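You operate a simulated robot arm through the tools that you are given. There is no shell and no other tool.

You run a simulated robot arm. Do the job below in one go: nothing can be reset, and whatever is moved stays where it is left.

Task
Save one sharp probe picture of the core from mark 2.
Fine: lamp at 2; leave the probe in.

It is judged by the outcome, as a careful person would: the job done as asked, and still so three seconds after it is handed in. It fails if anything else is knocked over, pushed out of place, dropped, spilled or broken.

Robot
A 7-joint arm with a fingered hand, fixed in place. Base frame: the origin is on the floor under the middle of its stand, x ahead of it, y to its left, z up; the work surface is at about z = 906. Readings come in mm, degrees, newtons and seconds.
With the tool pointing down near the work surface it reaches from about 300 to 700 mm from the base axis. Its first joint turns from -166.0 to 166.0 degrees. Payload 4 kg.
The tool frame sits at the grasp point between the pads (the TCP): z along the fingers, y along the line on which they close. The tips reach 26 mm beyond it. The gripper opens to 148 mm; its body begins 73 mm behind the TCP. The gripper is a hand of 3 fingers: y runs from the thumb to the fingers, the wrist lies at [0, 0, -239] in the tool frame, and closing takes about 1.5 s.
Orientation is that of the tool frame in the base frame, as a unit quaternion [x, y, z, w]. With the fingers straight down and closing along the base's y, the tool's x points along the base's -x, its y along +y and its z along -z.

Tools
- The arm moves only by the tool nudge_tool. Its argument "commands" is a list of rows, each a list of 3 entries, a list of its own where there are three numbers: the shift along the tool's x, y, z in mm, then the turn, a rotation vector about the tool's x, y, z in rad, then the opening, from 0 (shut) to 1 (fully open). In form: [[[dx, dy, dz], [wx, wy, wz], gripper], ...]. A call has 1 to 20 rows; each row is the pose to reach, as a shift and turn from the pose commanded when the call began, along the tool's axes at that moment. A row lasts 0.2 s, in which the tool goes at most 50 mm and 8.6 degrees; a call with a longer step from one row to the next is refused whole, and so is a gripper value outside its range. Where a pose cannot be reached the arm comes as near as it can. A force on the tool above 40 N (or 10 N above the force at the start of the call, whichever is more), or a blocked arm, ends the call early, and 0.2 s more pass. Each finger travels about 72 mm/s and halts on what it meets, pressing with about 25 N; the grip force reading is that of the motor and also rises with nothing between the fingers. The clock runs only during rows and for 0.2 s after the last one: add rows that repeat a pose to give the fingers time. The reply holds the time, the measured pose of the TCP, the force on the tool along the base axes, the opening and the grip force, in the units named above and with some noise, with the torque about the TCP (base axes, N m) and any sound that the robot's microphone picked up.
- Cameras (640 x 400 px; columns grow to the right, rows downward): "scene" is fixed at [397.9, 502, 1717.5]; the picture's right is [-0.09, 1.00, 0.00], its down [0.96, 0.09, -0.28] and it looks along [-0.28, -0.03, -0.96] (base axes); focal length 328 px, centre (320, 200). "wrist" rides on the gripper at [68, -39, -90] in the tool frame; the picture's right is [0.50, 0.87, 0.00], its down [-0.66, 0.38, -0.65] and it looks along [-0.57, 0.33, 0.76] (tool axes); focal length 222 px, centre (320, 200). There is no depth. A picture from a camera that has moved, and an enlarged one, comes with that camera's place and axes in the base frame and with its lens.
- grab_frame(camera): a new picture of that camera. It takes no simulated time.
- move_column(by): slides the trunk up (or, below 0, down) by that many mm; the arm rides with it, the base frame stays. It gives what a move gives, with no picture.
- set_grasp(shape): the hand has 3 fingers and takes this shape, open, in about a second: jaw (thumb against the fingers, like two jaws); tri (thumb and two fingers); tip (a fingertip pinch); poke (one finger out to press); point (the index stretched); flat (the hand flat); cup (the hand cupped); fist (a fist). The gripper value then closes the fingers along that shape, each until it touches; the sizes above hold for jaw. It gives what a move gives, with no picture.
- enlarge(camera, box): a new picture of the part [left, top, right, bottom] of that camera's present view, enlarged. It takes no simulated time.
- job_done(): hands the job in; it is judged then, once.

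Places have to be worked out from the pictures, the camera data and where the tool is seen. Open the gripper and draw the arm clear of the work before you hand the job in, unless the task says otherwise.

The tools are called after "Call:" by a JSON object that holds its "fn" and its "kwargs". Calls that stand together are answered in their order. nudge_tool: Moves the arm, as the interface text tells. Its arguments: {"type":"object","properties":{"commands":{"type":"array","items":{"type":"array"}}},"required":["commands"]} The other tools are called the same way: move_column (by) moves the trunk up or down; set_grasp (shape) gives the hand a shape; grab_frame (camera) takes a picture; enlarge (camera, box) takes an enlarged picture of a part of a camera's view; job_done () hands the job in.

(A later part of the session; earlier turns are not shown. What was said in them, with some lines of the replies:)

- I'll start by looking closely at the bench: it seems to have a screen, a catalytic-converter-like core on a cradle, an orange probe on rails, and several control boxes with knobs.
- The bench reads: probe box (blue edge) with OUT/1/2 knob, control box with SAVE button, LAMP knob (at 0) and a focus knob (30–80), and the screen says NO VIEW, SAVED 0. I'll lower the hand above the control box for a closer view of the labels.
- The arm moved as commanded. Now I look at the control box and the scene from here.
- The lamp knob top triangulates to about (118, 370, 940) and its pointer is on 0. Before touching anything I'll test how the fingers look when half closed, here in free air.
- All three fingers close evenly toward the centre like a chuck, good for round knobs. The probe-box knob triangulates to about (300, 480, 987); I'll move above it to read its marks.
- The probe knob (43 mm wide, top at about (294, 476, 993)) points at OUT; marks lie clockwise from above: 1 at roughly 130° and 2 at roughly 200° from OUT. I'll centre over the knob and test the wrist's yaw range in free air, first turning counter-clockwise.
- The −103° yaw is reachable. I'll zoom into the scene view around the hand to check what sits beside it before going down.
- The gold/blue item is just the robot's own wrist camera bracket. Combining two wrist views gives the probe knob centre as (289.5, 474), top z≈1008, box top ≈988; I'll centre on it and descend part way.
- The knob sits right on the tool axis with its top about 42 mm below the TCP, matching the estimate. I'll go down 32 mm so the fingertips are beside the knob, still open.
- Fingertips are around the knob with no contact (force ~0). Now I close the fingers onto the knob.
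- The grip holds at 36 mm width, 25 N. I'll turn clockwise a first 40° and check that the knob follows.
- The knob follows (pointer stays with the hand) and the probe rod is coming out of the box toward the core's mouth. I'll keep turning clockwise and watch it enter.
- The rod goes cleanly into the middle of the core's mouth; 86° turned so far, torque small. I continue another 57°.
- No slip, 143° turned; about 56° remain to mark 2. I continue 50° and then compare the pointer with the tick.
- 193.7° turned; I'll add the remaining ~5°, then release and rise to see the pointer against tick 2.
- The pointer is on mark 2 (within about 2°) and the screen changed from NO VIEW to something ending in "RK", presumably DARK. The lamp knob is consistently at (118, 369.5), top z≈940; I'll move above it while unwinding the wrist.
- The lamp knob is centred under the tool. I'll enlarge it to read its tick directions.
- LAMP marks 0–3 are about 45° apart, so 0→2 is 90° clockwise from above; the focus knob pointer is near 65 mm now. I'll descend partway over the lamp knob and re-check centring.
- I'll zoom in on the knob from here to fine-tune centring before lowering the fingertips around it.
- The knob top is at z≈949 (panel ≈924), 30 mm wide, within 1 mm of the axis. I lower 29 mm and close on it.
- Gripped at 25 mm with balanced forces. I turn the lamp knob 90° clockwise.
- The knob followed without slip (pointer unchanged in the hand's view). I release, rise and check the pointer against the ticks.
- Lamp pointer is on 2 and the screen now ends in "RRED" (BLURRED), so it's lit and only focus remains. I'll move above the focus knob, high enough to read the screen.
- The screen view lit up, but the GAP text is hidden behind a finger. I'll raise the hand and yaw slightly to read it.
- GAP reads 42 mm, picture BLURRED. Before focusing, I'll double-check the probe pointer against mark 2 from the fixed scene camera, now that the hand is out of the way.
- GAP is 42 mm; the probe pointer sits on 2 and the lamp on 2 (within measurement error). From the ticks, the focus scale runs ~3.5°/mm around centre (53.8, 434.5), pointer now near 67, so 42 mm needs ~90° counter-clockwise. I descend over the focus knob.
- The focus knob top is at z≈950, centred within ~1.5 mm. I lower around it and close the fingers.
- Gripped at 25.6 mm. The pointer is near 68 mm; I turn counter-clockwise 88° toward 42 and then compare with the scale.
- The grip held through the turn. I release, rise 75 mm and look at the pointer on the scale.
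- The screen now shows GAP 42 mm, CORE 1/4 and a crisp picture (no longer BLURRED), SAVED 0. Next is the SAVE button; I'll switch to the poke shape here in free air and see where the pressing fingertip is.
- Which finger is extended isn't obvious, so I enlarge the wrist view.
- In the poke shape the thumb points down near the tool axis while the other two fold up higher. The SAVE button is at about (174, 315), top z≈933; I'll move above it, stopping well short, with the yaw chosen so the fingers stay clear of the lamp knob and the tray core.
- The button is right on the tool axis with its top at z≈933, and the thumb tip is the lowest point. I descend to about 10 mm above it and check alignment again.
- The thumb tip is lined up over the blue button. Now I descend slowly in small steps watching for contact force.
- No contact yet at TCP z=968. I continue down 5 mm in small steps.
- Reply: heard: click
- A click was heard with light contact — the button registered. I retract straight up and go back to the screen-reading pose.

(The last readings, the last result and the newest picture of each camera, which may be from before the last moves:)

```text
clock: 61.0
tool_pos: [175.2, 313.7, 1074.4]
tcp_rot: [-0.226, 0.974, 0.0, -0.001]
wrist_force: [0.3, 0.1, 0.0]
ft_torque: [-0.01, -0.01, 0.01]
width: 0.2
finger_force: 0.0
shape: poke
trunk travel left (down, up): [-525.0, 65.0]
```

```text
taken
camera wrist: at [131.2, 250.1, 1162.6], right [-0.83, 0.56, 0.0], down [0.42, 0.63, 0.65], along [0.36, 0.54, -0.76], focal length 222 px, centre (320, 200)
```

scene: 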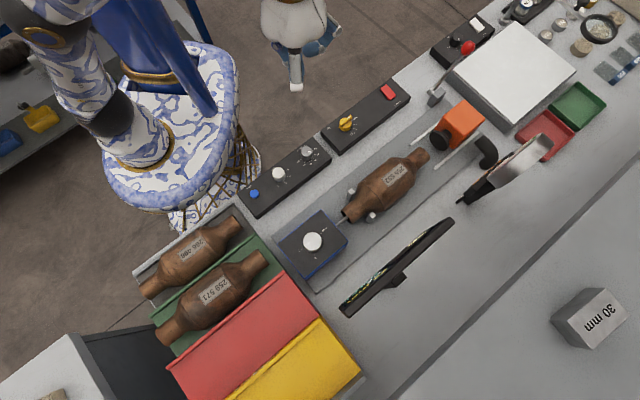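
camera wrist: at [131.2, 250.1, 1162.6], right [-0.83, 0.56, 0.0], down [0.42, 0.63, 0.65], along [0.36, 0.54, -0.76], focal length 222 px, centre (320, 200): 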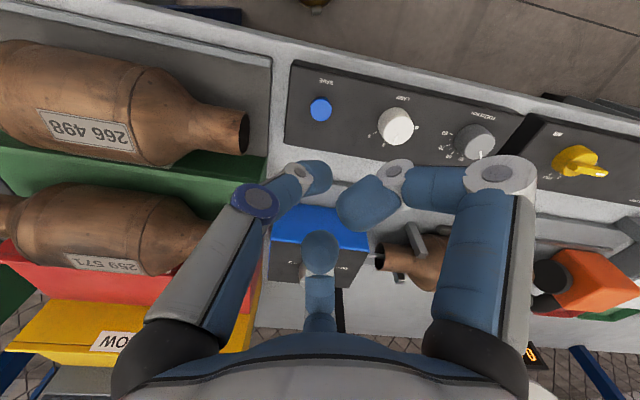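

I rise and return toward the starting pose so the screen is visible.

Call:
{"fn": "nudge_tool", "kwargs": {"commands": [[[-2.6, 5.4, -31], [0, 0, 0.057], 1], [[-5.3, 10.8, -62], [0, 0, 0.114], 1], [[-7.9, 16.2, -93], [0, 0, 0.171], 1], [[-10.6, 21.6, -124], [0, 0, 0.228], 1], [[-13.2, 27, -155], [0, 0, 0.285], 1], [[-15.9, 32.3, -186], [0, 0, 0.342], 1], [[-18.5, 37.7, -217], [0, 0, 0.399], 1], [[-21.1, 43.1, -247], [0, 0, 0.455], 1], [[-21.1, 43.1, -247], [0, 0, 0.455], 1]]}}

Call:
{"fn": "set_grasp", "kwargs": {"shape": "jaw"}}

Call:
{"fn": "grab_frame", "kwargs": {"camera": "wrist"}}

Call:
{"fn": "enlarge", "kwargs": {"camera": "wrist", "box": [300, 160, 480, 290]}}

Call:
{"fn": "grab_frame", "kwargs": {"camera": "scene"}}

Call:
{"fn": "enlarge", "kwargs": {"camera": "scene", "box": [230, 130, 390, 290]}}

```text
clock: 63.0
tool_pos: [173.6, 362.3, 1323.3]
tcp_rot: [0.0, 1.0, 0.0, -0.001]
wrist_force: [-0.7, -0.3, -1.0]
ft_torque: [-0.04, 0.0, -0.01]
width: 0.0
finger_force: 0.0
shape: poke
trunk travel left (down, up): [-525.0, 65.0]
```

```text
clock: 63.9
tool_pos: [173.7, 363.3, 1322.0]
tcp_rot: [-0.001, 1.0, 0.0, 0.001]
wrist_force: [1.4, 0.4, 0.7]
ft_torque: [-0.02, -0.02, -0.01]
width: 148.0
finger_force: 0.0
shape: jaw
trunk travel left (down, up): [-525.0, 65.0]
```

```text
taken
camera wrist: at [106.3, 324.4, 1411.7], right [-0.5, 0.87, 0.0], down [0.66, 0.38, 0.65], along [0.57, 0.33, -0.76], focal length 222 px, centre (320, 200)
```

wrist: 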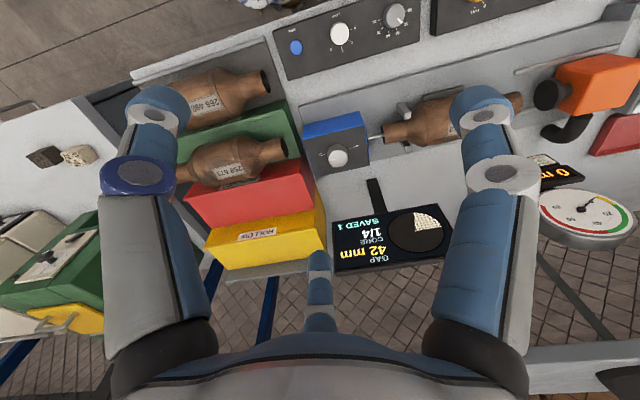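

```text
3.08 times, centred on (390, 225) of wrist
camera zoom: at [106.3, 324.4, 1411.7], right [-0.5, 0.87, 0.0], down [0.66, 0.38, 0.65], along [0.57, 0.33, -0.76], focal length 684 px, centre (105, 123)
```

zoom: 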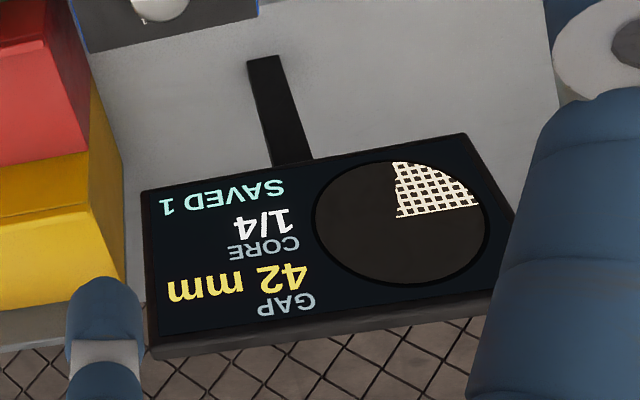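

```text
taken
```

scene: 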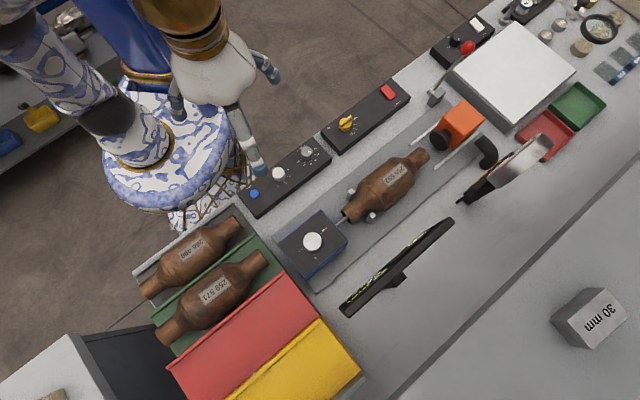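

```text
2.50 times, centred on (310, 210) of scene
camera zoom: at [397.9, 502.0, 1717.5], right [-0.09, 1.0, 0.0], down [0.96, 0.09, -0.28], along [-0.28, -0.03, -0.96], focal length 820 px, centre (345, 175)
```

zoom: 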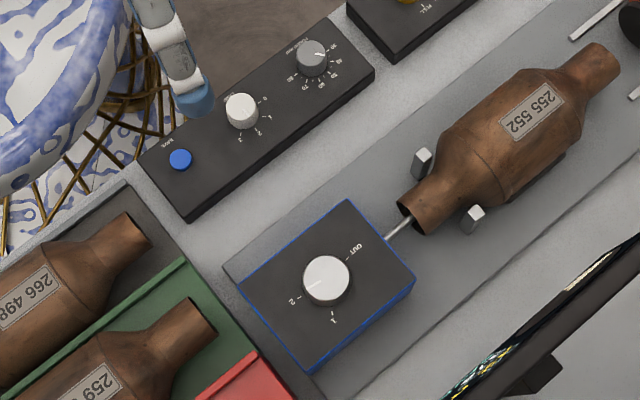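

The screen shows SAVED 1 with the sharp 1/4 picture. The probe is still in at mark 2, the lamp is on 2, nothing else has moved, and the hand is open and clear. I hand the job in.

Call:
{"fn": "job_done", "kwargs": {}}

```text
The job is handed in.
```

One sharp probe picture of core 255 552 is saved, taken from mark 2 with the lamp at 2. The screen read SAVED 1 just before I handed the job in.

- **Probe:** the pointer is on mark 2, within about 2° by my measurement, and the probe is still in the core.
- **Focus:** I set the dial to match the 42 mm gap on the screen. It sits at about 42 to 44 mm, and the screen stopped showing BLURRED and read CORE 1/4.
- **Save:** I pressed SAVE once and heard one click.
- **Surroundings:** I saw nothing else moved in the last pictures. The hand is open and back above the bench near its starting position.
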